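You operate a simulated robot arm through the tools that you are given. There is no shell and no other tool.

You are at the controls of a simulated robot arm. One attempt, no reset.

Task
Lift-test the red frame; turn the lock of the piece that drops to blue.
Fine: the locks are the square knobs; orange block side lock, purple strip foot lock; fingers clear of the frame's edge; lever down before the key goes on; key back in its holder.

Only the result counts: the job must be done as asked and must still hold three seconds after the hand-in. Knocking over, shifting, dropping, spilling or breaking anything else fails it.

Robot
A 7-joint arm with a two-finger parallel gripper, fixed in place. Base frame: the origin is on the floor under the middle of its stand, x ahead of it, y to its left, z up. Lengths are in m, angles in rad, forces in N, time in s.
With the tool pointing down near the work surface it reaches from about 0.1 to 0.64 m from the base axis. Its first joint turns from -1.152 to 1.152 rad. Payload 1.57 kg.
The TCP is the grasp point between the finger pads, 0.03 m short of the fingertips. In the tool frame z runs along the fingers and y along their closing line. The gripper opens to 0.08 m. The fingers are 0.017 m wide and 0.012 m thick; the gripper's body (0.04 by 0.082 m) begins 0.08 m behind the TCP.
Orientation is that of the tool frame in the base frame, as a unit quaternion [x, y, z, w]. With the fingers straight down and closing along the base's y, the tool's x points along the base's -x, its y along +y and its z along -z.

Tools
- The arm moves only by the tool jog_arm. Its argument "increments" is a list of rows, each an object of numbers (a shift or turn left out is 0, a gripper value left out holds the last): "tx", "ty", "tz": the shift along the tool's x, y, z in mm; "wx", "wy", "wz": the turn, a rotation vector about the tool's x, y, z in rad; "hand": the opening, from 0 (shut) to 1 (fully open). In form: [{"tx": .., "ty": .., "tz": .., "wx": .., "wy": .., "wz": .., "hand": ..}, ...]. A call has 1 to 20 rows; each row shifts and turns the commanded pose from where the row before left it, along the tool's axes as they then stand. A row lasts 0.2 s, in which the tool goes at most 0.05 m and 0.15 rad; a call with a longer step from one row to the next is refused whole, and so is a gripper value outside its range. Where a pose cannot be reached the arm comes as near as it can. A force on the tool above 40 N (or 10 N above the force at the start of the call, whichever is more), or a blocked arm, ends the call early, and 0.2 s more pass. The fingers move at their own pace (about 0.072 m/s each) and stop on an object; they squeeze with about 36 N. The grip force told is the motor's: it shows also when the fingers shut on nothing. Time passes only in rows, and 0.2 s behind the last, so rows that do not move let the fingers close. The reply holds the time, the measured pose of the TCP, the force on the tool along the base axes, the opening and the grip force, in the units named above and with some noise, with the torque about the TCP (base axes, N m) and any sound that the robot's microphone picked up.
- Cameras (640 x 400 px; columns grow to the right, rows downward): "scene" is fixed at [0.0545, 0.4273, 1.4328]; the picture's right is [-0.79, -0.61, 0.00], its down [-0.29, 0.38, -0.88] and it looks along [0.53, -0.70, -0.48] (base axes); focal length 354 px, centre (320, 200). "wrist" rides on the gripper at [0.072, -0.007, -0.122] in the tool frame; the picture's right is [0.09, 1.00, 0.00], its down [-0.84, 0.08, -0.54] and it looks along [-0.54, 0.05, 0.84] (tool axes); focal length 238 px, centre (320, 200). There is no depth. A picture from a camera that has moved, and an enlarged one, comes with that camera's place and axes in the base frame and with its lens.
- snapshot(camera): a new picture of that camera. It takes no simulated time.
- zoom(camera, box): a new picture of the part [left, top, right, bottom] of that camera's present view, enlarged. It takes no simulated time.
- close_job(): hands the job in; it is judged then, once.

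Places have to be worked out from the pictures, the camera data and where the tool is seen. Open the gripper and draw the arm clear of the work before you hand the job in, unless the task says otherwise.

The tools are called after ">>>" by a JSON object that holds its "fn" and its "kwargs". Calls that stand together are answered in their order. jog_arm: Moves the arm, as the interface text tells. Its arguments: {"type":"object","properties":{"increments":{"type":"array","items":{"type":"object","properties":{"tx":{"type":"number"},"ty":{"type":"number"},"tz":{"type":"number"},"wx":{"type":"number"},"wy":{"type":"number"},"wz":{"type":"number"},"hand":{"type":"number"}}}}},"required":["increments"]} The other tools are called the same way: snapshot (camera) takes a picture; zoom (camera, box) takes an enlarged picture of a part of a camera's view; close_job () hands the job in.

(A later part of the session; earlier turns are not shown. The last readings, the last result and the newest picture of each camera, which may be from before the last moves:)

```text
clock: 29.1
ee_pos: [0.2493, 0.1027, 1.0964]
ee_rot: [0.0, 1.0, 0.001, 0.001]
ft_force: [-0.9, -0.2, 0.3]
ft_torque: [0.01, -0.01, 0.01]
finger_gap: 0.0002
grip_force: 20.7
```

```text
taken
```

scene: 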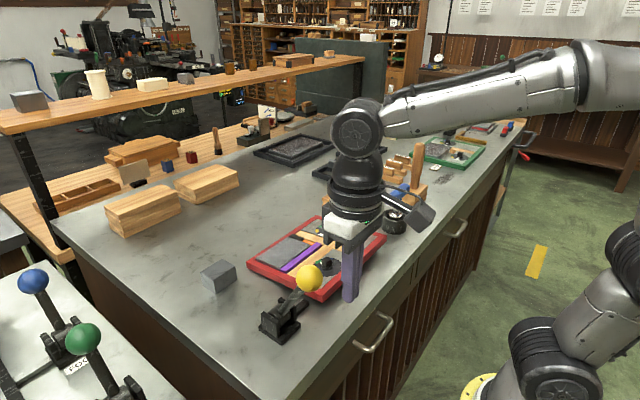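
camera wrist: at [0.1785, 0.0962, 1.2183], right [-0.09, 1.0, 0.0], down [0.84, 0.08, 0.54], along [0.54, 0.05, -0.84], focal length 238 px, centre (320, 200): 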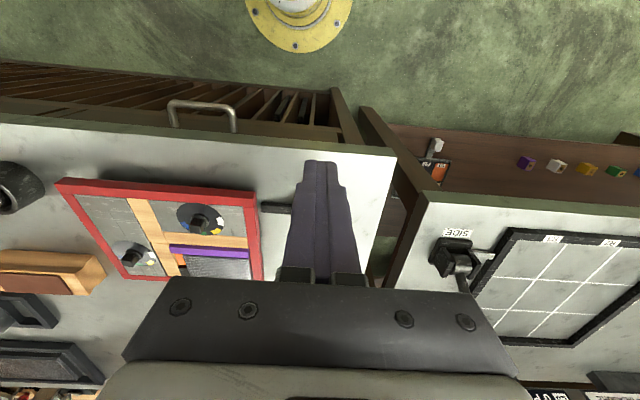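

The ball is at about (0.321, 0.102, 1.068) and the closed fingers are behind it at −x. I push it in +x in small steps to lower the lever.

>>> {"fn": "jog_arm", "kwargs": {"increments": [{"tx": -17}, {"tx": -17}, {"tx": -5}, {"tx": -5}, {"tx": -5}, {"tx": -5}, {"tx": -5}, {"tx": -5}, {"tx": -5}, {"tx": -5}, {"tx": -5}, {"tx": -5}, {"tx": -5}, {"tx": -5}, {}]}}

>>> {"fn": "zoom", "kwargs": {"camera": "scene", "box": [200, 190, 400, 320]}}

```text
clock: 32.3
ee_pos: [0.3442, 0.1021, 1.0962]
ee_rot: [0.0, 1.0, 0.0, -0.001]
ft_force: [-2.5, -0.2, 0.3]
ft_torque: [0.04, 0.05, -0.01]
finger_gap: 0.0
grip_force: 21.4
```

```text
3.08 times, centred on (300, 255) of scene
camera zoom: at [0.0545, 0.4273, 1.4328], right [-0.79, -0.61, 0.0], down [-0.29, 0.38, -0.88], along [0.53, -0.7, -0.48], focal length 1090 px, centre (382, 31)
```

zoom: 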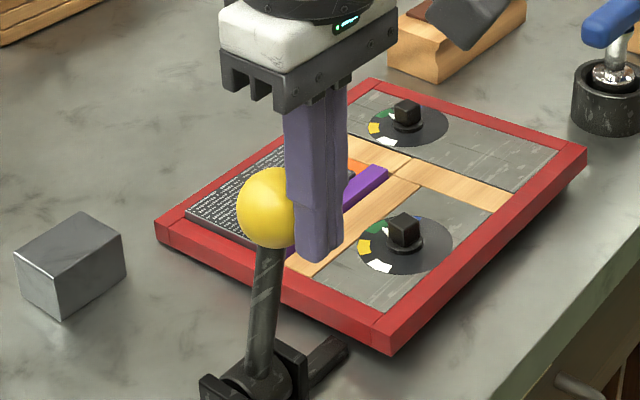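

The lever moves smoothly with ~3 N and the frame is coming down. I continue pushing toward the original position.

>>> {"fn": "jog_arm", "kwargs": {"increments": [{"tx": -5}, {"tx": -5}, {"tx": -5}, {"tx": -5}, {"tx": -5}, {"tx": -5}, {"tx": -5}, {"tx": -5}, {"tx": -5}, {"tx": -5}, {"tx": -5}, {"tx": -5}, {"tx": -5}, {"tx": -5}, {"tx": -5}, {"tx": -5}, {}]}}

>>> {"fn": "zoom", "kwargs": {"camera": "scene", "box": [200, 190, 400, 320]}}

```text
clock: 35.9
ee_pos: [0.4243, 0.1031, 1.0964]
ee_rot: [0.0, 1.0, 0.0, 0.0]
ft_force: [-0.7, -0.1, -0.2]
ft_torque: [0.03, 0.05, -0.02]
finger_gap: 0.0
grip_force: 21.0
```

```text
3.08 times, centred on (300, 255) of scene
camera zoom: at [0.0545, 0.4273, 1.4328], right [-0.79, -0.61, 0.0], down [-0.29, 0.38, -0.88], along [0.53, -0.7, -0.48], focal length 1090 px, centre (382, 31)
```

zoom: 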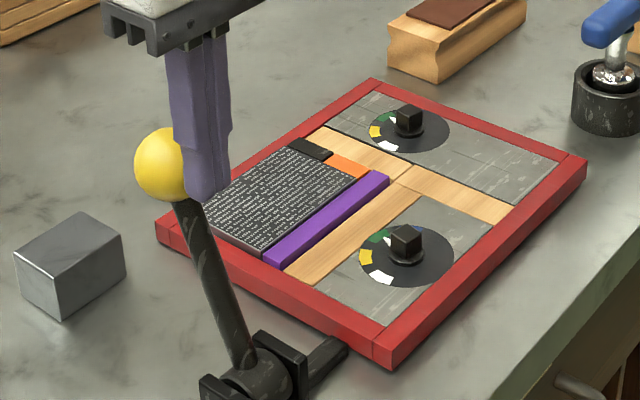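

The frame looks down. I continue the last ~20 mm to bring the lever back to its rest position, watching for the stop.

>>> {"fn": "jog_arm", "kwargs": {"increments": [{"tx": -4}, {"tx": -4}, {"tx": -3}, {"tx": -3}, {"tx": -3}, {}]}}

>>> {"fn": "zoom", "kwargs": {"camera": "scene", "box": [200, 190, 400, 320]}}

```text
clock: 37.3
ee_pos: [0.4417, 0.1021, 1.0977]
ee_rot: [0.0, 1.0, 0.0, 0.0]
ft_force: [-1.3, -0.1, -1.1]
ft_torque: [-0.02, 0.04, 0.01]
finger_gap: 0.0
grip_force: 21.3
```

```text
3.08 times, centred on (300, 255) of scene
camera zoom: at [0.0545, 0.4273, 1.4328], right [-0.79, -0.61, 0.0], down [-0.29, 0.38, -0.88], along [0.53, -0.7, -0.48], focal length 1090 px, centre (382, 31)
```

zoom: 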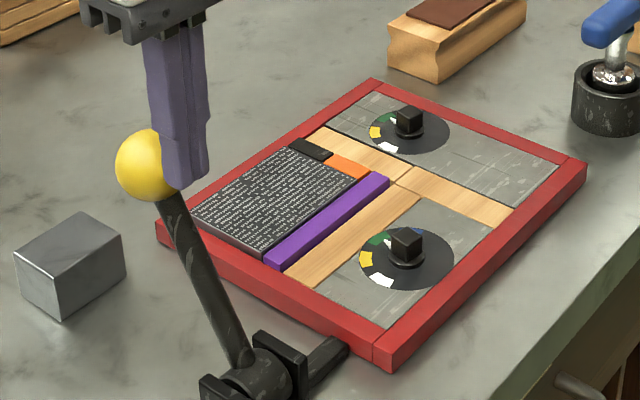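

The ball is within ~3 mm of its original place. I push a few mm more to confirm it rests on its stop.

>>> {"fn": "jog_arm", "kwargs": {"increments": [{"tx": -2, "tz": 4}, {"tx": -2, "tz": 4}, {"tx": -2}, {"tx": -2}, {}]}}

>>> {"fn": "zoom", "kwargs": {"camera": "scene", "box": [200, 190, 400, 320]}}

```text
clock: 38.5
ee_pos: [0.4456, 0.1028, 1.089]
ee_rot: [0.0, 1.0, 0.0, -0.006]
ft_force: [-29.3, -0.7, 6.7]
ft_torque: [0.35, 0.73, 0.02]
finger_gap: 0.0003
grip_force: 21.5
```

```text
3.08 times, centred on (300, 255) of scene
camera zoom: at [0.0535, 0.4272, 1.4328], right [-0.79, -0.61, 0.0], down [-0.29, 0.38, -0.88], along [0.53, -0.7, -0.48], focal length 1090 px, centre (382, 31)
```

zoom: 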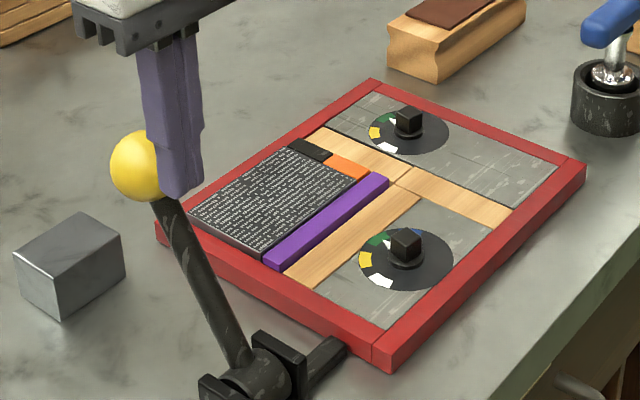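

Force reached ~29 N with no more motion, so the lever is fully down. I back off, rise, and move to look at the side dial and the key.

>>> {"fn": "jog_arm", "kwargs": {"increments": [{"tx": 6}, {"tx": 8, "tz": -5}, {"tz": -45}, {"tz": -45}, {"tx": 25, "ty": -35, "tz": -15}, {"tx": 25, "ty": -40}, {"tx": 25, "ty": -40}, {"tx": 25, "ty": -40}, {"tx": 20, "ty": -40, "hand": 1}, {"ty": -40}, {"ty": -40}, {}]}}

>>> {"fn": "snapshot", "kwargs": {"camera": "wrist"}}

>>> {"fn": "zoom", "kwargs": {"camera": "scene", "box": [292, 220, 348, 256]}}

>>> {"fn": "zoom", "kwargs": {"camera": "scene", "box": [220, 200, 340, 345]}}

```text
clock: 41.1
ee_pos: [0.3143, -0.1713, 1.1984]
ee_rot: [-0.001, 1.0, 0.0, -0.001]
ft_force: [0.0, -0.4, 0.0]
ft_torque: [0.0, -0.02, 0.01]
finger_gap: 0.08
grip_force: 0.0
```

```text
taken
camera wrist: at [0.243, -0.1787, 1.3208], right [-0.09, 1.0, 0.0], down [0.84, 0.08, 0.54], along [0.54, 0.05, -0.84], focal length 238 px, centre (320, 200)
```

wrist: 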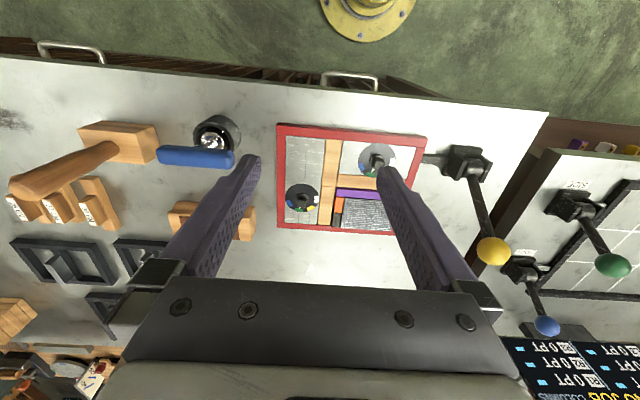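

```text
11.11 times, centred on (320, 238) of scene
camera zoom: at [0.0545, 0.4272, 1.4328], right [-0.79, -0.61, 0.0], down [-0.29, 0.38, -0.88], along [0.53, -0.7, -0.48], focal length 3937 px, centre (320, -222)
```

zoom: 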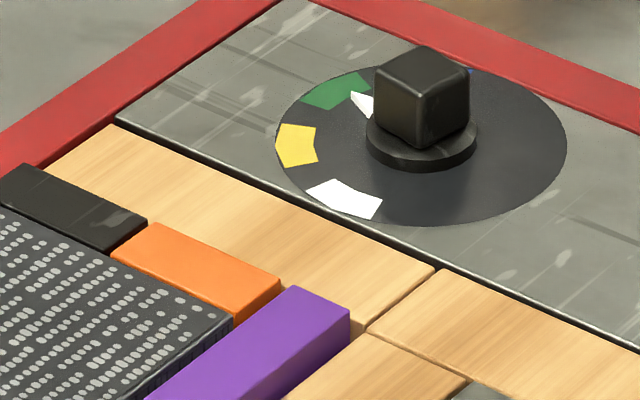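

```text
2.76 times, centred on (280, 272) of scene
camera zoom: at [0.0545, 0.4272, 1.4328], right [-0.79, -0.61, 0.0], down [-0.29, 0.38, -0.88], along [0.53, -0.7, -0.48], focal length 977 px, centre (430, 0)
```

zoom: 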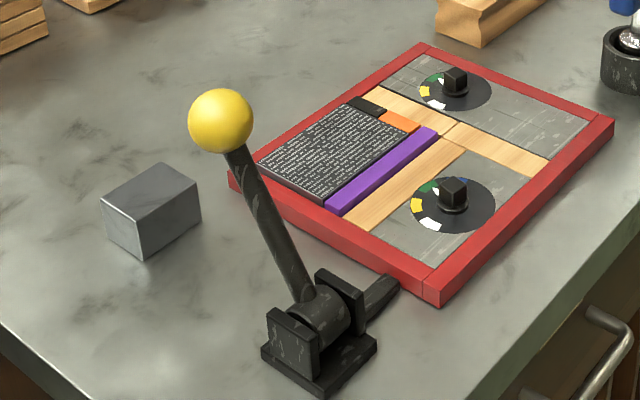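

Confirmed: with the lever down, orange is flush again, so orange dropped in the lift → side lock at −y. Now I move to look at the key (handle ≈ (0.381, −0.335, 1.014)) from close by, staying clear of the tall mallet at (0.39, −0.46).

>>> {"fn": "jog_arm", "kwargs": {"increments": [{"tx": 16, "ty": -41, "tz": 10}, {"tx": 16, "ty": -41, "tz": 12}, {"tx": 16, "ty": -41, "tz": 13}, {"tx": 16, "ty": -41, "tz": 13}, {}]}}

>>> {"fn": "snapshot", "kwargs": {"camera": "wrist"}}

>>> {"fn": "zoom", "kwargs": {"camera": "wrist", "box": [240, 110, 400, 270]}}

>>> {"fn": "zoom", "kwargs": {"camera": "scene", "box": [350, 140, 450, 240]}}

```text
clock: 42.3
ee_pos: [0.251, -0.3347, 1.1502]
ee_rot: [0.0, 1.0, 0.0, 0.0]
ft_force: [0.2, -0.4, -0.9]
ft_torque: [-0.02, 0.02, -0.03]
finger_gap: 0.08
grip_force: 0.0
```

```text
taken
camera wrist: at [0.1792, -0.3415, 1.2727], right [-0.09, 1.0, 0.0], down [0.84, 0.08, 0.54], along [0.54, 0.05, -0.84], focal length 238 px, centre (320, 200)
```

wrist: 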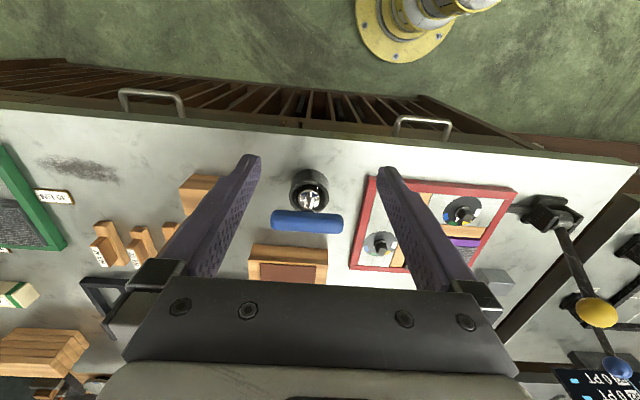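

```text
2.50 times, centred on (320, 190) of wrist
camera zoom: at [0.1792, -0.3415, 1.2727], right [-0.09, 1.0, 0.0], down [0.84, 0.08, 0.54], along [0.54, 0.05, -0.84], focal length 596 px, centre (320, 225)
```

zoom: 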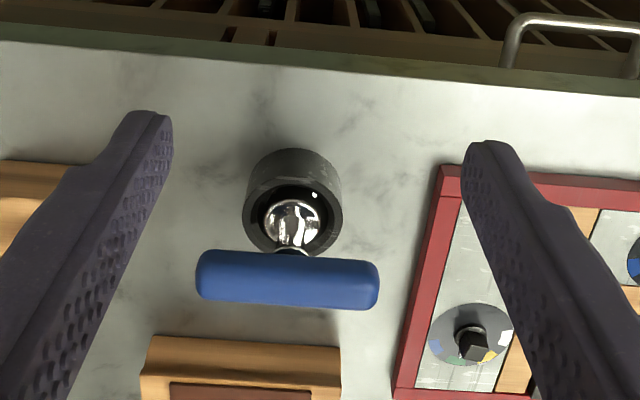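

```text
4.00 times, centred on (400, 190) of scene
camera zoom: at [0.0545, 0.4272, 1.4328], right [-0.79, -0.61, 0.0], down [-0.29, 0.38, -0.88], along [0.53, -0.7, -0.48], focal length 1417 px, centre (0, 240)
```

zoom: 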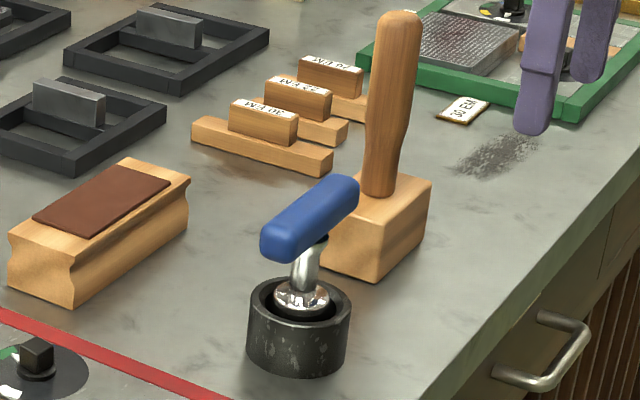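

Key handle triangulates to ≈(0.385, −0.340, 1.008), lying along y, directly above its cup (rim z≈0.943). I turn the gripper +90° about its axis so the fingers close along x, with the camera on the +y side away from the mallet.

>>> {"fn": "jog_arm", "kwargs": {"increments": [{"wz": 0.1428}, {"wz": 0.1428}, {"wz": 0.1428}, {"wz": 0.1428}, {"wz": 0.1428}, {"wz": 0.1428}, {"wz": 0.1428}, {"wz": 0.1428}, {"wz": 0.1428}, {"wz": 0.1428}, {"wz": 0.1428}, {}]}}

>>> {"fn": "snapshot", "kwargs": {"camera": "wrist"}}

```text
clock: 44.9
ee_pos: [0.2513, -0.3354, 1.1508]
ee_rot: [0.708, 0.707, -0.001, 0.0]
ft_force: [-0.1, -0.2, -0.7]
ft_torque: [0.0, -0.01, 0.02]
finger_gap: 0.0799
grip_force: 0.0
```

```text
taken
camera wrist: at [0.2447, -0.2642, 1.2731], right [1.0, 0.09, 0.0], down [0.08, -0.84, 0.54], along [0.05, -0.54, -0.84], focal length 238 px, centre (320, 200)
```

wrist: 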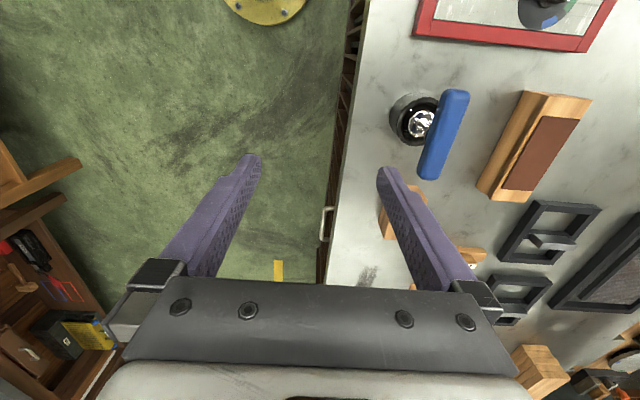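

Rotation done cleanly. I move above the key with fingertips well above the handle.

>>> {"fn": "jog_arm", "kwargs": {"increments": [{"ty": 34, "tz": 10}, {"ty": 34, "tz": 12}, {"ty": 33, "tz": 14}, {"ty": 33, "tx": -5, "tz": 14}, {}]}}

>>> {"fn": "snapshot", "kwargs": {"camera": "wrist"}}

>>> {"fn": "zoom", "kwargs": {"camera": "scene", "box": [340, 110, 460, 240]}}

```text
clock: 46.1
ee_pos: [0.3853, -0.3411, 1.1005]
ee_rot: [0.707, 0.707, -0.001, 0.0]
ft_force: [0.4, -0.3, 0.5]
ft_torque: [0.01, -0.02, 0.0]
finger_gap: 0.0799
grip_force: 0.0
```

```text
taken
camera wrist: at [0.3786, -0.27, 1.2227], right [1.0, 0.09, 0.0], down [0.08, -0.84, 0.54], along [0.05, -0.54, -0.84], focal length 238 px, centre (320, 200)
```

wrist: 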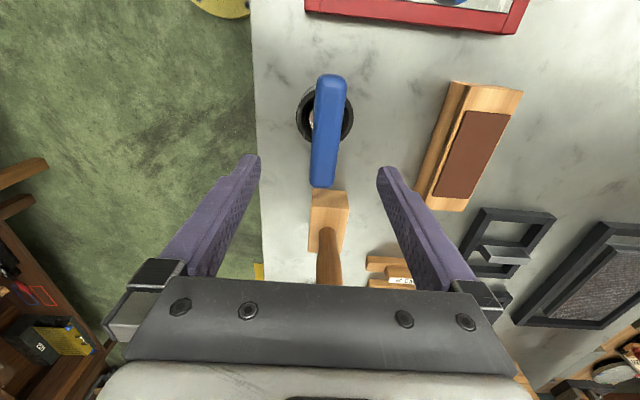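

```text
3.08 times, centred on (400, 175) of scene
camera zoom: at [0.0545, 0.4273, 1.4328], right [-0.79, -0.61, 0.0], down [-0.29, 0.38, -0.88], along [0.53, -0.7, -0.48], focal length 1090 px, centre (74, 277)
```

zoom: 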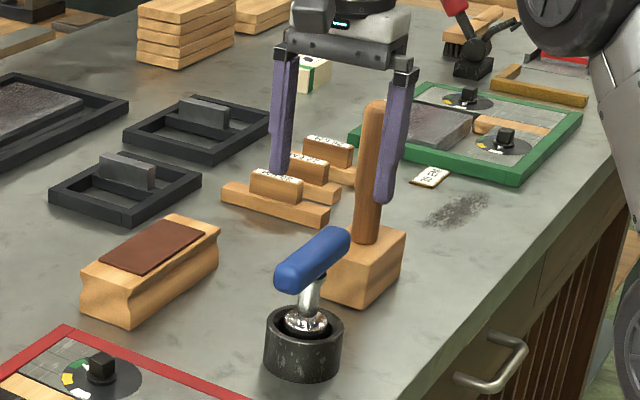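

The handle lies along y from −0.29 to −0.39 at x≈0.389. I shift 4 mm in +x and lower the open fingers astride it to z≈1.008.

>>> {"fn": "jog_arm", "kwargs": {"increments": [{"ty": 4, "tz": 10}, {"tz": 25}, {"tz": 25}, {"tz": 20}, {"tz": 12}, {}]}}

>>> {"fn": "snapshot", "kwargs": {"camera": "wrist"}}

>>> {"fn": "zoom", "kwargs": {"camera": "scene", "box": [340, 130, 460, 240]}}

```text
clock: 47.5
ee_pos: [0.3907, -0.3415, 1.0078]
ee_rot: [0.707, 0.707, 0.0, -0.001]
ft_force: [0.4, 0.4, -0.3]
ft_torque: [-0.01, 0.01, 0.0]
finger_gap: 0.0801
grip_force: 0.1
```

```text
taken
camera wrist: at [0.3828, -0.2696, 1.13], right [1.0, 0.09, 0.0], down [0.08, -0.84, 0.54], along [0.05, -0.54, -0.84], focal length 238 px, centre (320, 200)
```

wrist: 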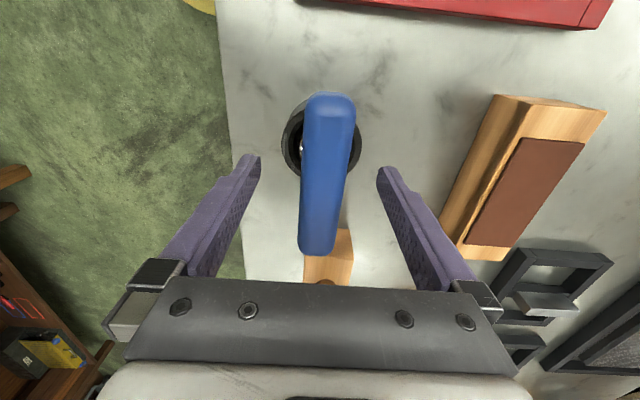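

```text
3.64 times, centred on (400, 185) of scene
camera zoom: at [0.0545, 0.4273, 1.4328], right [-0.79, -0.61, 0.0], down [-0.29, 0.38, -0.88], along [0.53, -0.7, -0.48], focal length 1288 px, centre (29, 254)
```

zoom: 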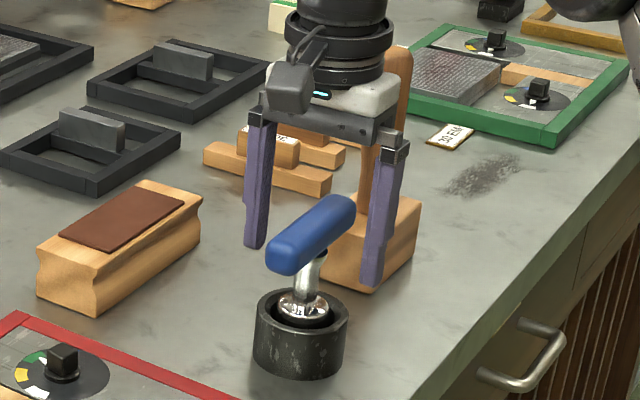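

The handle is centred between the fingers at TCP height. I close the gripper on it.

>>> {"fn": "jog_arm", "kwargs": {"increments": [{"tz": 2, "hand": 0.1}, {"hand": 0.1}, {"hand": 0.1}, {"hand": 0.1}, {"hand": 0.1}]}}

>>> {"fn": "snapshot", "kwargs": {"camera": "wrist"}}

```text
clock: 48.7
ee_pos: [0.3884, -0.3412, 1.0058]
ee_rot: [0.706, 0.708, 0.001, 0.0]
ft_force: [0.9, 0.0, 0.5]
ft_torque: [0.04, -0.1, 0.05]
finger_gap: 0.0257
grip_force: 35.7
```

```text
taken
camera wrist: at [0.3829, -0.2694, 1.1283], right [1.0, 0.09, 0.0], down [0.08, -0.84, 0.54], along [0.05, -0.54, -0.84], focal length 238 px, centre (320, 200)
```

wrist: 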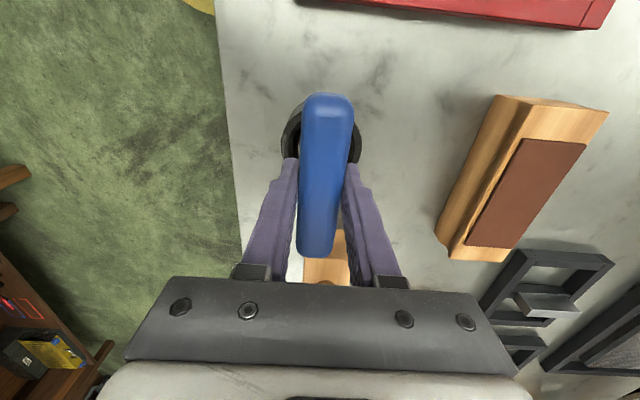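

Gripped at a 25.7 mm gap with no side force; the holder pose is TCP (0.3885, −0.3412, 1.0058). I lift the key straight up.

>>> {"fn": "jog_arm", "kwargs": {"increments": [{"tz": -10}, {"tz": -15}, {"tz": -20}, {"tz": -25}, {"tz": -30}, {"tz": -25}, {}]}}

>>> {"fn": "snapshot", "kwargs": {"camera": "wrist"}}

>>> {"fn": "zoom", "kwargs": {"camera": "scene", "box": [330, 90, 470, 240]}}

```text
clock: 50.3
ee_pos: [0.3887, -0.3425, 1.1322]
ee_rot: [0.707, 0.707, -0.001, -0.001]
ft_force: [0.7, 0.5, -1.7]
ft_torque: [-0.02, 0.0, 0.02]
finger_gap: 0.0255
grip_force: 36.0
```

```text
taken
camera wrist: at [0.383, -0.2695, 1.2545], right [1.0, 0.09, 0.0], down [0.08, -0.84, 0.54], along [0.05, -0.54, -0.84], focal length 238 px, centre (320, 200)
```

wrist: 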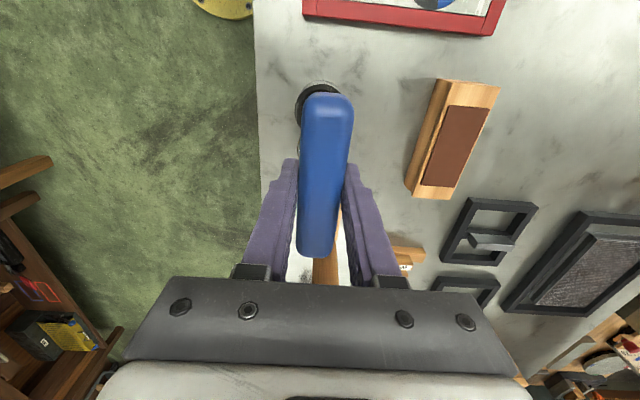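

```text
2.67 times, centred on (400, 165) of scene
camera zoom: at [0.0546, 0.4272, 1.4328], right [-0.79, -0.61, 0.0], down [-0.29, 0.38, -0.88], along [0.53, -0.7, -0.48], focal length 945 px, centre (107, 293)
```

zoom: 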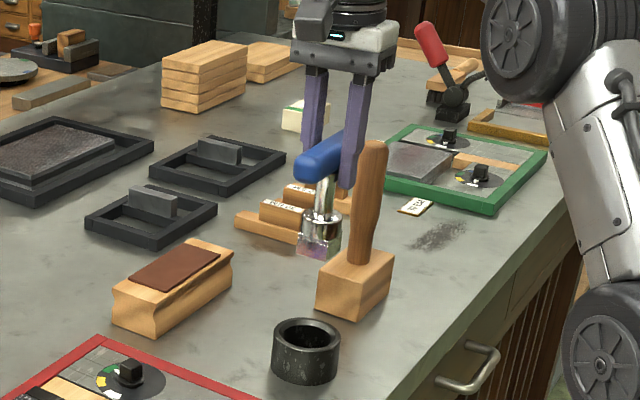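

The key is out: it has a square chrome socket at the bottom. I zoom in to see the socket's orientation and the side knob's orientation.

>>> {"fn": "zoom", "kwargs": {"camera": "scene", "box": [375, 130, 425, 190]}}

>>> {"fn": "zoom", "kwargs": {"camera": "scene", "box": [310, 215, 350, 245]}}

```text
6.67 times, centred on (400, 160) of scene
camera zoom: at [0.0546, 0.4272, 1.4328], right [-0.79, -0.61, 0.0], down [-0.29, 0.38, -0.88], along [0.53, -0.7, -0.48], focal length 2362 px, centre (-213, 467)
```

zoom: 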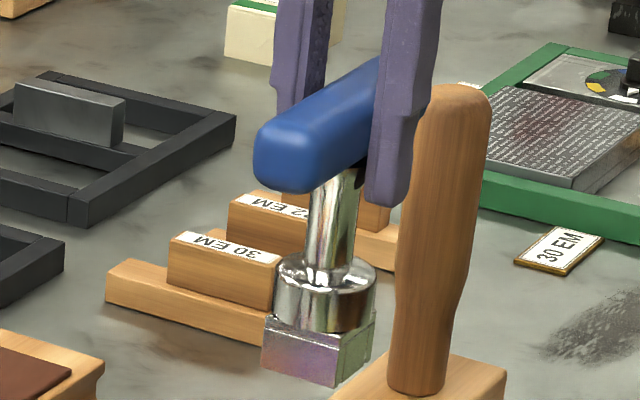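

```text
13.33 times, centred on (330, 230) of scene
camera zoom: at [0.0546, 0.4272, 1.4328], right [-0.79, -0.61, 0.0], down [-0.29, 0.38, -0.88], along [0.53, -0.7, -0.48], focal length 4724 px, centre (187, -200)
```

zoom: 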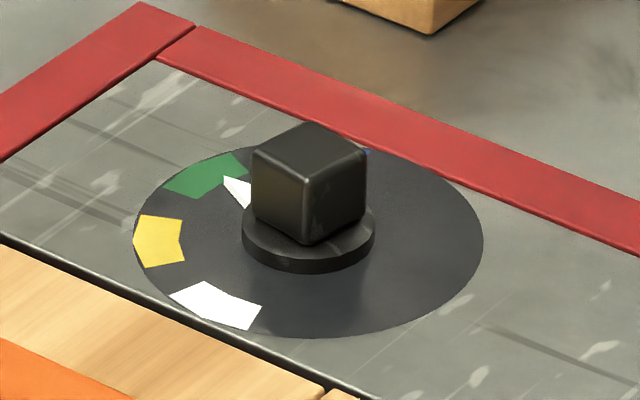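

The side dial's colours sit ~50° apart: white ≈ +89°, yellow ≈ +37°, green ≈ −12°, so blue ≈ −62° (from +x, toward −y); the square knob follows the pointer at ≈ −12°. I carry the key toward the frame and rotate it −78° (to yaw +12° clockwise) to match the knob with room left for the 50° turn.

>>> {"fn": "jog_arm", "kwargs": {"increments": [{"tx": 20, "ty": -5, "tz": -20}, {"tx": 30, "ty": -10, "tz": -15}, {"tx": 30, "ty": -10, "tz": -5}, {"tx": 10, "ty": -5}, {"wz": -0.13614}, {"wz": -0.13614}, {"wz": -0.13614}, {"wz": -0.13614}, {"wz": -0.13614}, {"wz": -0.13614}, {"wz": -0.13614}, {"wz": -0.13614}, {"wz": -0.13614}, {"wz": -0.13614}, {}]}}

>>> {"fn": "snapshot", "kwargs": {"camera": "wrist"}}

>>> {"fn": "snapshot", "kwargs": {"camera": "scene"}}

```text
clock: 53.5
ee_pos: [0.3597, -0.2513, 1.1708]
ee_rot: [0.104, 0.995, 0.0, -0.001]
ft_force: [-0.1, 0.1, -2.4]
ft_torque: [-0.01, -0.02, -0.02]
finger_gap: 0.0256
grip_force: 36.1
```

```text
taken
camera wrist: at [0.2878, -0.2428, 1.2938], right [0.12, 0.99, 0.0], down [0.84, -0.1, 0.54], along [0.54, -0.06, -0.84], focal length 238 px, centre (320, 200)
```

wrist: 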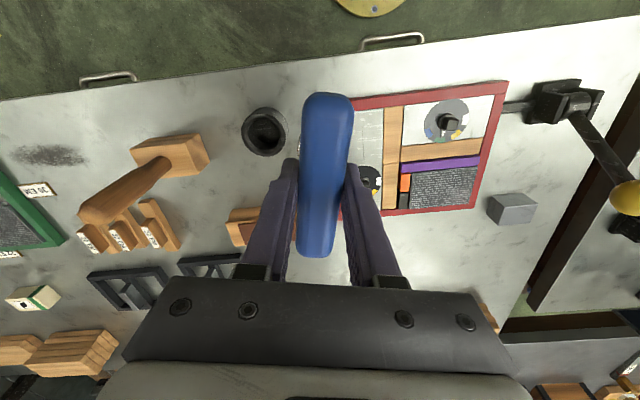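

```text
taken
```

scene: 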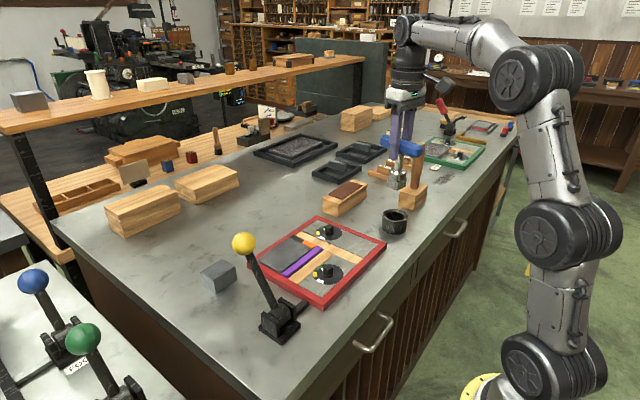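

Key orientation is right (yaw 12°). I shift −y and lower slightly so the side dial is visible beside the gripper for a close measurement.

>>> {"fn": "jog_arm", "kwargs": {"increments": [{"tx": -5.2, "ty": -24.5, "tz": 15}, {"tx": -5.2, "ty": -24.5, "tz": 15}, {"tz": 20}, {}]}}

>>> {"fn": "snapshot", "kwargs": {"camera": "wrist"}}

>>> {"fn": "zoom", "kwargs": {"camera": "wrist", "box": [370, 120, 490, 240]}}

```text
clock: 54.5
ee_pos: [0.3579, -0.3003, 1.1235]
ee_rot: [0.105, 0.994, 0.0, -0.001]
ft_force: [0.0, 0.7, -2.1]
ft_torque: [-0.02, -0.01, -0.01]
finger_gap: 0.0256
grip_force: 36.0
```

```text
taken
camera wrist: at [0.2877, -0.2924, 1.2442], right [0.12, 0.99, 0.0], down [0.84, -0.1, 0.54], along [0.54, -0.06, -0.84], focal length 238 px, centre (320, 200)
```

wrist: 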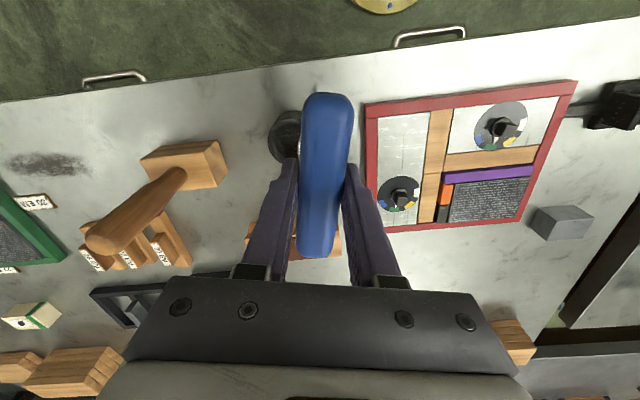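

```text
3.33 times, centred on (430, 180) of wrist
camera zoom: at [0.2877, -0.2924, 1.2442], right [0.12, 0.99, 0.0], down [0.84, -0.1, 0.54], along [0.54, -0.06, -0.84], focal length 794 px, centre (-47, 267)
```

zoom: 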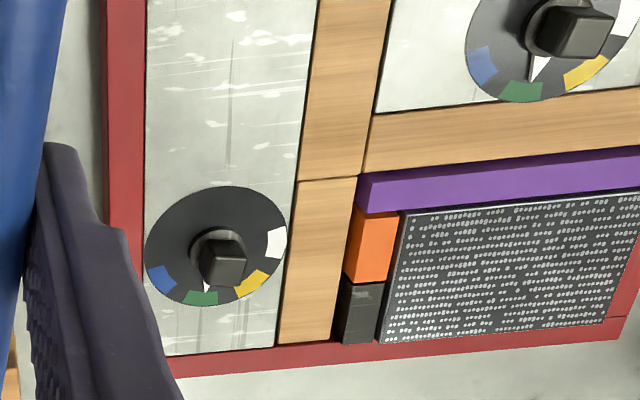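

The side dial is visible. I zoom further for accurate angles and position.

>>> {"fn": "zoom", "kwargs": {"camera": "wrist", "box": [368, 166, 418, 216]}}

>>> {"fn": "zoom", "kwargs": {"camera": "scene", "box": [312, 218, 348, 244]}}

```text
8.00 times, centred on (393, 191) of wrist
camera zoom: at [0.2877, -0.2924, 1.2442], right [0.12, 0.99, 0.0], down [0.84, -0.1, 0.54], along [0.54, -0.06, -0.84], focal length 1907 px, centre (-264, 272)
```

zoom: 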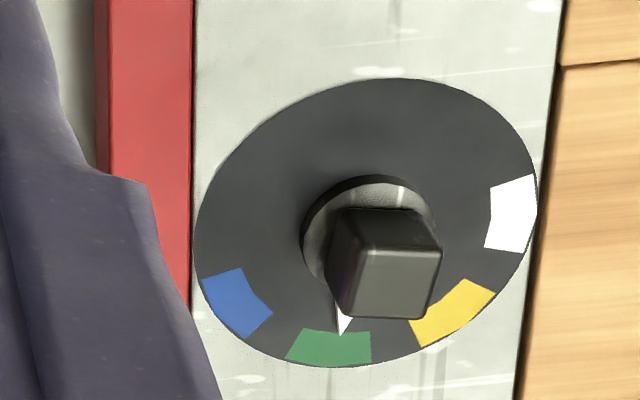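

```text
15.38 times, centred on (330, 231) of scene
camera zoom: at [0.0546, 0.4272, 1.4328], right [-0.79, -0.61, 0.0], down [-0.29, 0.38, -0.88], along [0.53, -0.7, -0.48], focal length 5451 px, centre (166, -277)
```

zoom: 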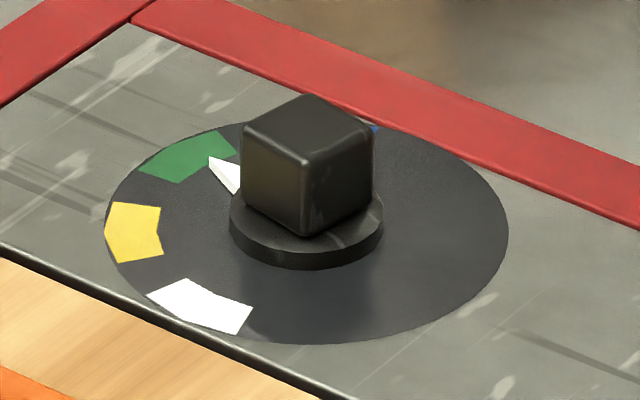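

With refined camera axes everything is consistent: side knob centre ≈ (0.499, −0.1915), top z≈0.940, dial z≈0.920, green at ≈ −11.5°, blue ≈ −60°; the key bottom is ~0.097 below the TCP. I move the key to hover above the side knob.

>>> {"fn": "jog_arm", "kwargs": {"increments": [{"tx": -23.2, "ty": 27.1, "tz": 2}, {"tx": -23.2, "ty": 27.1, "tz": 4}, {"tx": -23.2, "ty": 27.1, "tz": 6}, {"tx": -23.3, "ty": 27.2, "tz": 8}, {"tx": -23.3, "ty": 27.2, "tz": 8}, {}]}}

>>> {"fn": "zoom", "kwargs": {"camera": "scene", "box": [290, 160, 370, 250]}}

>>> {"fn": "snapshot", "kwargs": {"camera": "wrist"}}

```text
clock: 55.9
ee_pos: [0.501, -0.1917, 1.0946]
ee_rot: [0.105, 0.995, 0.0, 0.0]
ft_force: [-0.3, -0.4, -1.5]
ft_torque: [0.01, -0.02, 0.0]
finger_gap: 0.0255
grip_force: 36.0
```

```text
4.44 times, centred on (330, 205) of scene
camera zoom: at [0.0546, 0.4273, 1.4328], right [-0.79, -0.61, 0.0], down [-0.29, 0.38, -0.88], along [0.53, -0.7, -0.48], focal length 1575 px, centre (276, 178)
```

zoom: 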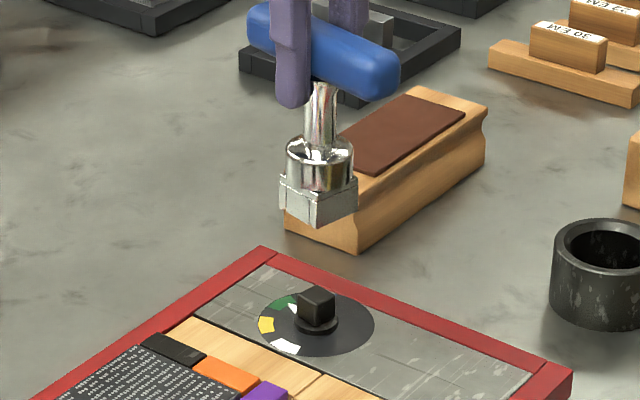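

```text
taken
camera wrist: at [0.43, -0.1833, 1.2168], right [0.12, 0.99, 0.0], down [0.84, -0.1, 0.54], along [0.54, -0.06, -0.84], focal length 238 px, centre (320, 200)
```

wrist: 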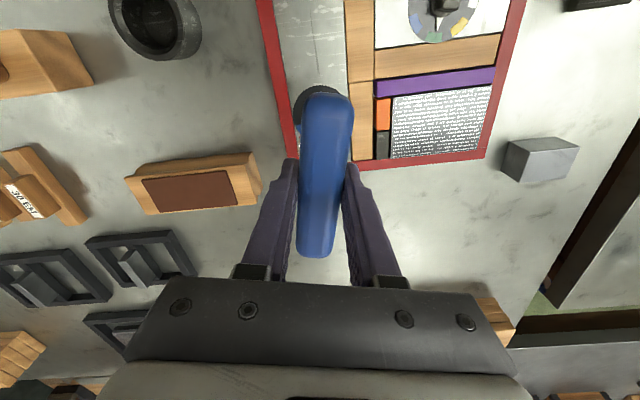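

Laterally the key lines up with the knob within half a millimetre and the yaw matches. I lower it to just above the knob top.

>>> {"fn": "jog_arm", "kwargs": {"increments": [{"tx": 1.0, "tz": 15}, {"tz": 18}, {"tz": 14}, {}]}}

>>> {"fn": "zoom", "kwargs": {"camera": "scene", "box": [300, 180, 360, 245]}}

>>> {"fn": "zoom", "kwargs": {"camera": "wrist", "box": [260, 80, 390, 210]}}

```text
clock: 56.9
ee_pos: [0.4997, -0.1929, 1.0475]
ee_rot: [0.104, 0.995, 0.0, 0.0]
ft_force: [-0.8, 0.2, -1.9]
ft_torque: [0.0, 0.01, -0.02]
finger_gap: 0.0259
grip_force: 36.0
```

```text
6.15 times, centred on (330, 212) of scene
camera zoom: at [0.0546, 0.4272, 1.4328], right [-0.79, -0.61, 0.0], down [-0.29, 0.38, -0.88], along [0.53, -0.7, -0.48], focal length 2180 px, centre (258, 123)
```

zoom: 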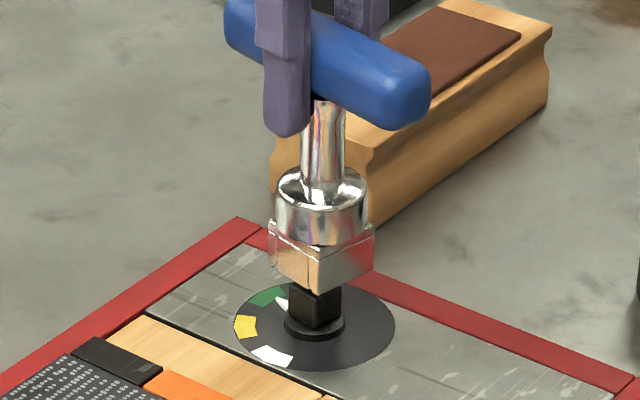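

```text
3.08 times, centred on (325, 145) of wrist
camera zoom: at [0.4285, -0.1843, 1.1692], right [0.12, 0.99, 0.0], down [0.83, -0.1, 0.54], along [0.54, -0.06, -0.84], focal length 733 px, centre (305, 369)
```

zoom: 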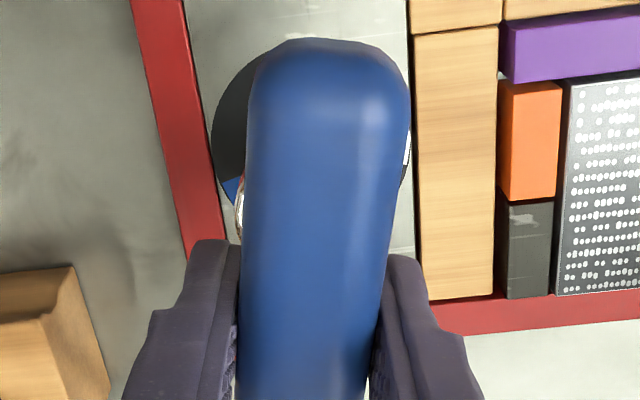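

I zoom in tighter to check the key-to-knob alignment precisely before engaging.

>>> {"fn": "zoom", "kwargs": {"camera": "scene", "box": [315, 208, 347, 240]}}

```text
12.50 times, centred on (331, 224) of scene
camera zoom: at [0.0546, 0.4272, 1.4328], right [-0.79, -0.61, 0.0], down [-0.29, 0.38, -0.88], along [0.53, -0.7, -0.48], focal length 4429 px, centre (182, -100)
```

zoom: 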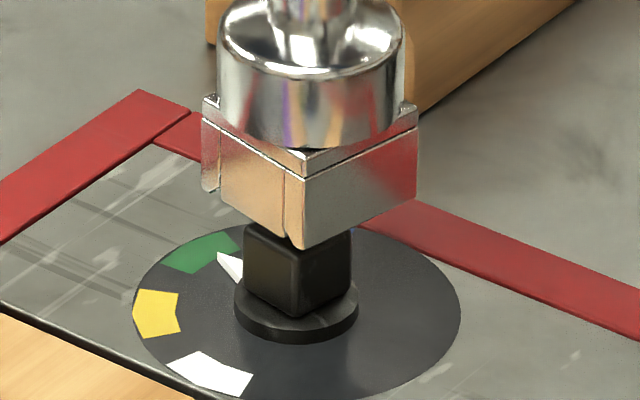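

The socket centre sits about 2 mm off along the picture's right direction; yaw matches. I correct by (+1.9, +0.8) mm and lower a little to just above the knob.

>>> {"fn": "jog_arm", "kwargs": {"increments": [{"tx": -1.7, "ty": 1.2}, {"tz": 3}, {"tz": 3}, {}]}}

>>> {"fn": "zoom", "kwargs": {"camera": "scene", "box": [315, 208, 347, 240]}}

```text
clock: 57.9
ee_pos: [0.5007, -0.1913, 1.0428]
ee_rot: [0.105, 0.995, 0.0, 0.0]
ft_force: [0.3, -0.2, -1.7]
ft_torque: [0.03, 0.02, -0.03]
finger_gap: 0.0256
grip_force: 35.6
```

```text
12.50 times, centred on (331, 224) of scene
camera zoom: at [0.0546, 0.4272, 1.4328], right [-0.79, -0.61, 0.0], down [-0.29, 0.38, -0.88], along [0.53, -0.7, -0.48], focal length 4429 px, centre (182, -100)
```

zoom: 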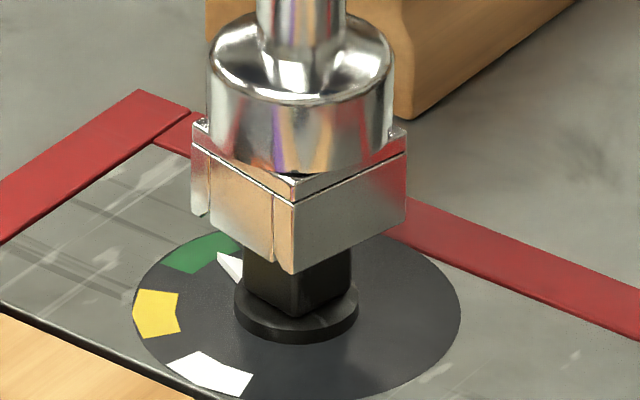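

Lateral alignment is now within ~0.3 mm; along the viewing direction I estimate it ~1 mm short, so I nudge by (+0.5, −0.65) mm and lower slowly in 1.5 mm steps watching the force.

>>> {"fn": "jog_arm", "kwargs": {"increments": [{"tx": -0.6, "ty": -0.5}, {"tz": 1.5}, {"tz": 1.5}, {"tz": 1.5}, {"tz": 1.5}, {}]}}

>>> {"fn": "zoom", "kwargs": {"camera": "scene", "box": [315, 208, 347, 240]}}

```text
clock: 59.3
ee_pos: [0.5004, -0.1916, 1.0345]
ee_rot: [0.105, 0.994, 0.0, -0.001]
ft_force: [0.2, 0.5, -1.8]
ft_torque: [-0.01, -0.01, -0.01]
finger_gap: 0.0255
grip_force: 36.3
```

```text
12.50 times, centred on (331, 224) of scene
camera zoom: at [0.0546, 0.4272, 1.4328], right [-0.79, -0.61, 0.0], down [-0.29, 0.38, -0.88], along [0.53, -0.7, -0.48], focal length 4429 px, centre (182, -100)
```

zoom: 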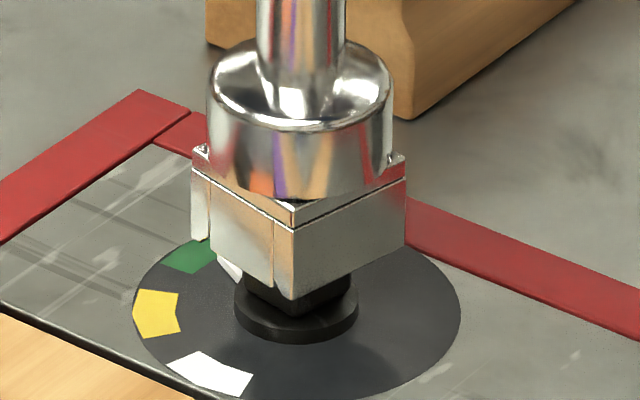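

No contact force at z=1.0345, where the socket should already be at or below the knob's top. I continue lowering slowly.

>>> {"fn": "jog_arm", "kwargs": {"increments": [{"tz": 1.5}, {"tz": 1.5}, {"tz": 1.5}, {"tz": 1.5}, {}]}}

>>> {"fn": "zoom", "kwargs": {"camera": "scene", "box": [315, 208, 347, 240]}}

```text
clock: 60.5
ee_pos: [0.5024, -0.1931, 1.0285]
ee_rot: [0.104, 0.995, 0.0, -0.001]
ft_force: [-0.4, 0.8, -0.9]
ft_torque: [0.08, 0.11, -0.01]
finger_gap: 0.0257
grip_force: 36.2
```

```text
12.50 times, centred on (331, 224) of scene
camera zoom: at [0.0545, 0.4273, 1.4328], right [-0.79, -0.61, 0.0], down [-0.29, 0.38, -0.88], along [0.53, -0.7, -0.48], focal length 4429 px, centre (182, -100)
```

zoom: 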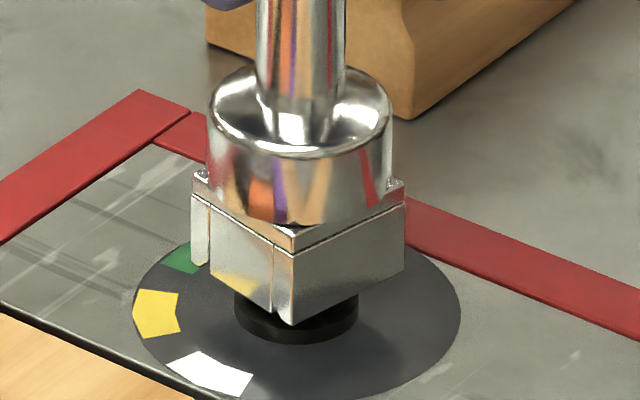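

The socket is sliding over the knob with only a slight contact. I continue down until it seats.

>>> {"fn": "jog_arm", "kwargs": {"increments": [{"tz": 1.5}, {"tz": 1.5}, {"tz": 1.5}, {}]}}

>>> {"fn": "zoom", "kwargs": {"camera": "scene", "box": [315, 208, 347, 240]}}

```text
clock: 61.5
ee_pos: [0.5021, -0.1915, 1.0244]
ee_rot: [0.104, 0.995, 0.001, -0.001]
ft_force: [-1.3, 2.9, 0.6]
ft_torque: [0.28, 0.04, 0.03]
finger_gap: 0.0257
grip_force: 36.0
```

```text
12.50 times, centred on (331, 224) of scene
camera zoom: at [0.0545, 0.4273, 1.4328], right [-0.79, -0.61, 0.0], down [-0.29, 0.38, -0.88], along [0.53, -0.7, -0.48], focal length 4429 px, centre (182, -100)
```

zoom: 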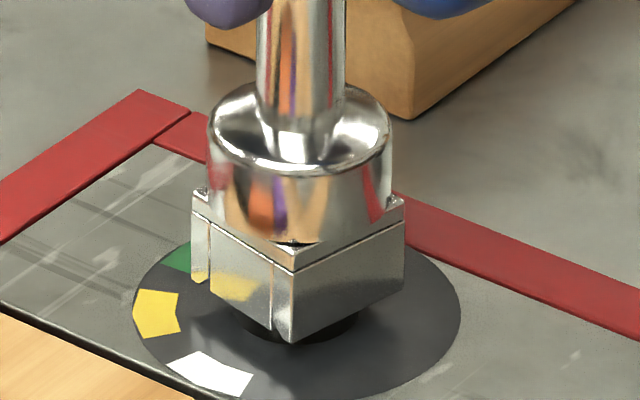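

Light contact: the knob pushes the key slightly in +y. I shift by (−0.3, +0.6) mm and go 2 mm further down.

>>> {"fn": "jog_arm", "kwargs": {"increments": [{"tx": 0.4, "ty": 0.5}, {"tz": 1}, {"tz": 1}, {}]}}

```text
clock: 62.5
ee_pos: [0.5015, -0.1918, 1.0245]
ee_rot: [0.104, 0.995, 0.001, 0.0]
ft_force: [-1.2, 0.9, 2.8]
ft_torque: [0.11, 0.17, 0.02]
finger_gap: 0.026
grip_force: 36.3
```

Upward force is rising slightly (about 4.6 N beyond weight). I press 1.5 mm more to see whether it's seated.

>>> {"fn": "jog_arm", "kwargs": {"increments": [{"tz": 1.5}, {}]}}

>>> {"fn": "zoom", "kwargs": {"camera": "scene", "box": [315, 208, 347, 240]}}

```text
clock: 63.1
ee_pos: [0.5015, -0.1923, 1.0228]
ee_rot: [0.105, 0.995, 0.0, 0.001]
ft_force: [-4.3, 2.0, 11.6]
ft_torque: [0.29, 0.52, 0.01]
finger_gap: 0.0257
grip_force: 36.4
```

```text
12.50 times, centred on (331, 224) of scene
camera zoom: at [0.0542, 0.4274, 1.4328], right [-0.79, -0.61, 0.0], down [-0.29, 0.38, -0.88], along [0.53, -0.7, -0.48], focal length 4429 px, centre (182, -100)
```

zoom: 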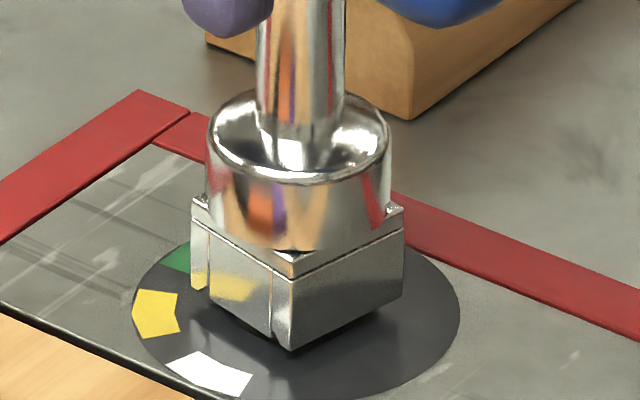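

Seated (11.6 N up). I back off 1.5 mm to a light contact and turn the first ~25° clockwise (+wz).

>>> {"fn": "jog_arm", "kwargs": {"increments": [{"tz": -1.5}, {"wz": 0.0727}, {"wz": 0.0727}, {"wz": 0.0727}, {"wz": 0.0727}, {"wz": 0.0727}, {"wz": 0.0727}, {}]}}

>>> {"fn": "zoom", "kwargs": {"camera": "scene", "box": [305, 200, 355, 245]}}

>>> {"fn": "snapshot", "kwargs": {"camera": "wrist"}}

```text
clock: 64.9
ee_pos: [0.5018, -0.1908, 1.0229]
ee_rot: [0.318, 0.948, 0.0, -0.001]
ft_force: [-9.1, 2.2, 11.6]
ft_torque: [0.26, 0.73, 0.03]
finger_gap: 0.0255
grip_force: 36.1
```

```text
8.89 times, centred on (330, 222) of scene
camera zoom: at [0.0541, 0.4274, 1.4328], right [-0.79, -0.61, 0.0], down [-0.29, 0.38, -0.88], along [0.53, -0.7, -0.48], focal length 3150 px, centre (231, 0)
```

zoom: 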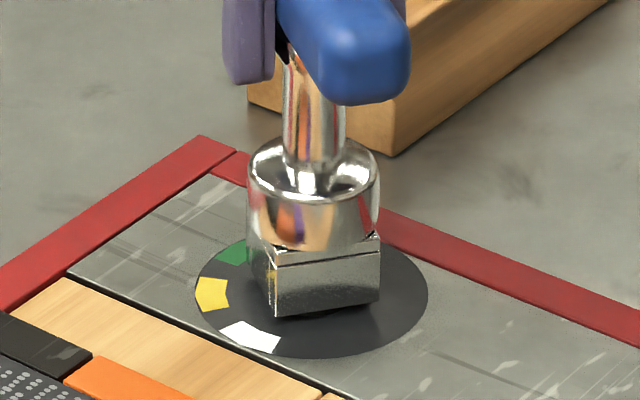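

```text
taken
camera wrist: at [0.4404, -0.1535, 1.1448], right [0.53, 0.85, 0.0], down [0.71, -0.44, 0.54], along [0.46, -0.28, -0.84], focal length 238 px, centre (320, 200)
```

wrist: 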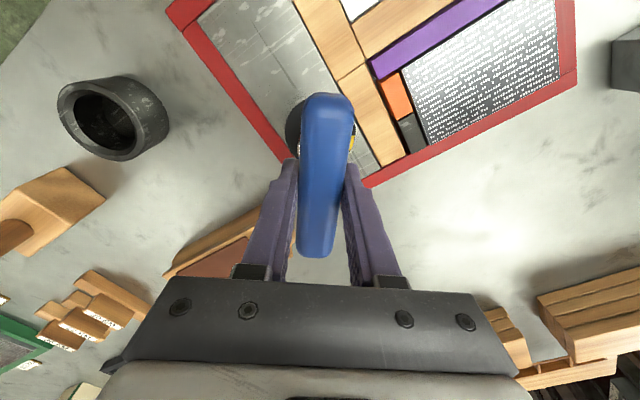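

The key turned 25° with little torque, but there's a −9 N x-force: the key axis is a bit +x of the knob. I relieve it by moving 1.5 mm in −x and 1 mm up.

>>> {"fn": "jog_arm", "kwargs": {"increments": [{"tx": 1.2, "ty": -0.9, "tz": -1.0}, {}]}}

```text
clock: 65.5
ee_pos: [0.5006, -0.1921, 1.023]
ee_rot: [0.317, 0.948, 0.001, 0.0]
ft_force: [2.5, 2.0, -0.1]
ft_torque: [0.11, -0.25, -0.01]
finger_gap: 0.0256
grip_force: 36.1
```

Forces are now small. I turn the remaining 25°.

>>> {"fn": "jog_arm", "kwargs": {"increments": [{"wz": 0.0727}, {"wz": 0.0727}, {"wz": 0.0727}, {"wz": 0.0727}, {"wz": 0.0727}, {"wz": 0.0727}, {}]}}

>>> {"fn": "zoom", "kwargs": {"camera": "scene", "box": [305, 200, 355, 245]}}

```text
clock: 67.1
ee_pos: [0.4999, -0.1917, 1.022]
ee_rot: [0.516, 0.856, -0.001, -0.001]
ft_force: [7.3, -1.3, -7.4]
ft_torque: [-0.11, -0.52, 0.16]
finger_gap: 0.0258
grip_force: 36.0
```

```text
8.89 times, centred on (330, 222) of scene
camera zoom: at [0.0548, 0.4272, 1.4328], right [-0.79, -0.61, 0.0], down [-0.29, 0.38, -0.88], along [0.53, -0.7, -0.48], focal length 3150 px, centre (231, 0)
```

zoom: 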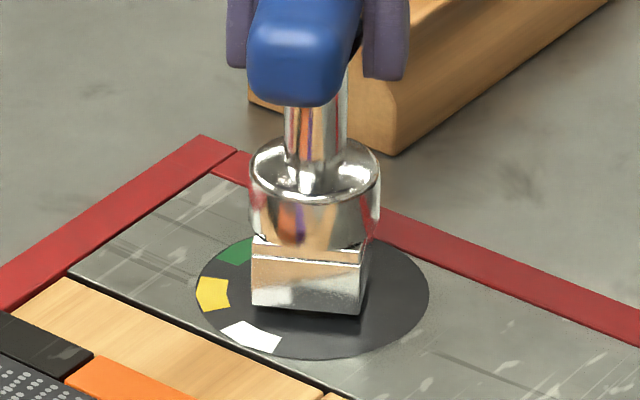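

Turned to yaw 62° (50° turn) with a small resisting torque. I relieve the side force and lift the key straight off to check the pointer.

>>> {"fn": "jog_arm", "kwargs": {"increments": [{"tx": -0.5, "ty": 0.9}, {"tz": -4}, {"tz": -6}, {"tz": -10}, {"tz": -15}, {"tz": -20}, {"tz": -20}, {}]}}

>>> {"fn": "zoom", "kwargs": {"camera": "scene", "box": [312, 218, 348, 244]}}

>>> {"fn": "snapshot", "kwargs": {"camera": "wrist"}}

```text
clock: 68.9
ee_pos: [0.5007, -0.1911, 1.0985]
ee_rot: [0.515, 0.857, 0.001, -0.001]
ft_force: [-1.1, -0.9, -1.5]
ft_torque: [0.0, 0.0, -0.04]
finger_gap: 0.0257
grip_force: 35.4
```

```text
15.38 times, centred on (330, 231) of scene
camera zoom: at [0.0546, 0.4272, 1.4328], right [-0.79, -0.61, 0.0], down [-0.29, 0.38, -0.88], along [0.53, -0.7, -0.48], focal length 5451 px, centre (166, -277)
```

zoom: 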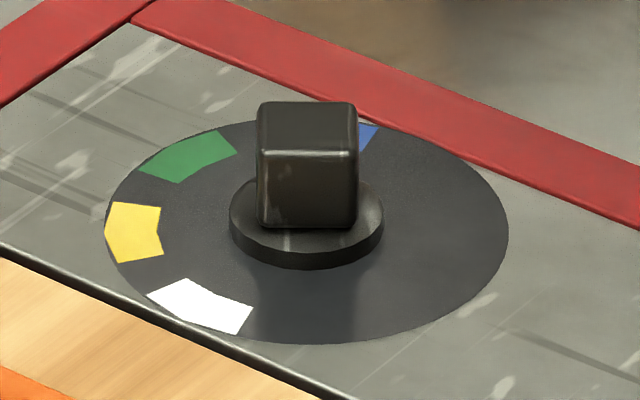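

```text
taken
camera wrist: at [0.462, -0.1315, 1.2204], right [0.84, 0.55, 0.0], down [0.46, -0.7, 0.54], along [0.3, -0.45, -0.84], focal length 238 px, centre (320, 200)
```

wrist: 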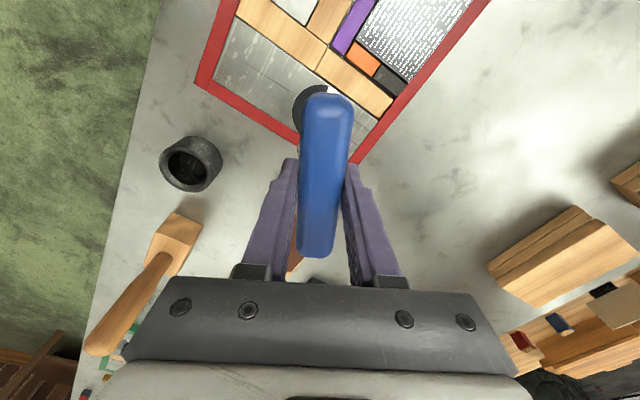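

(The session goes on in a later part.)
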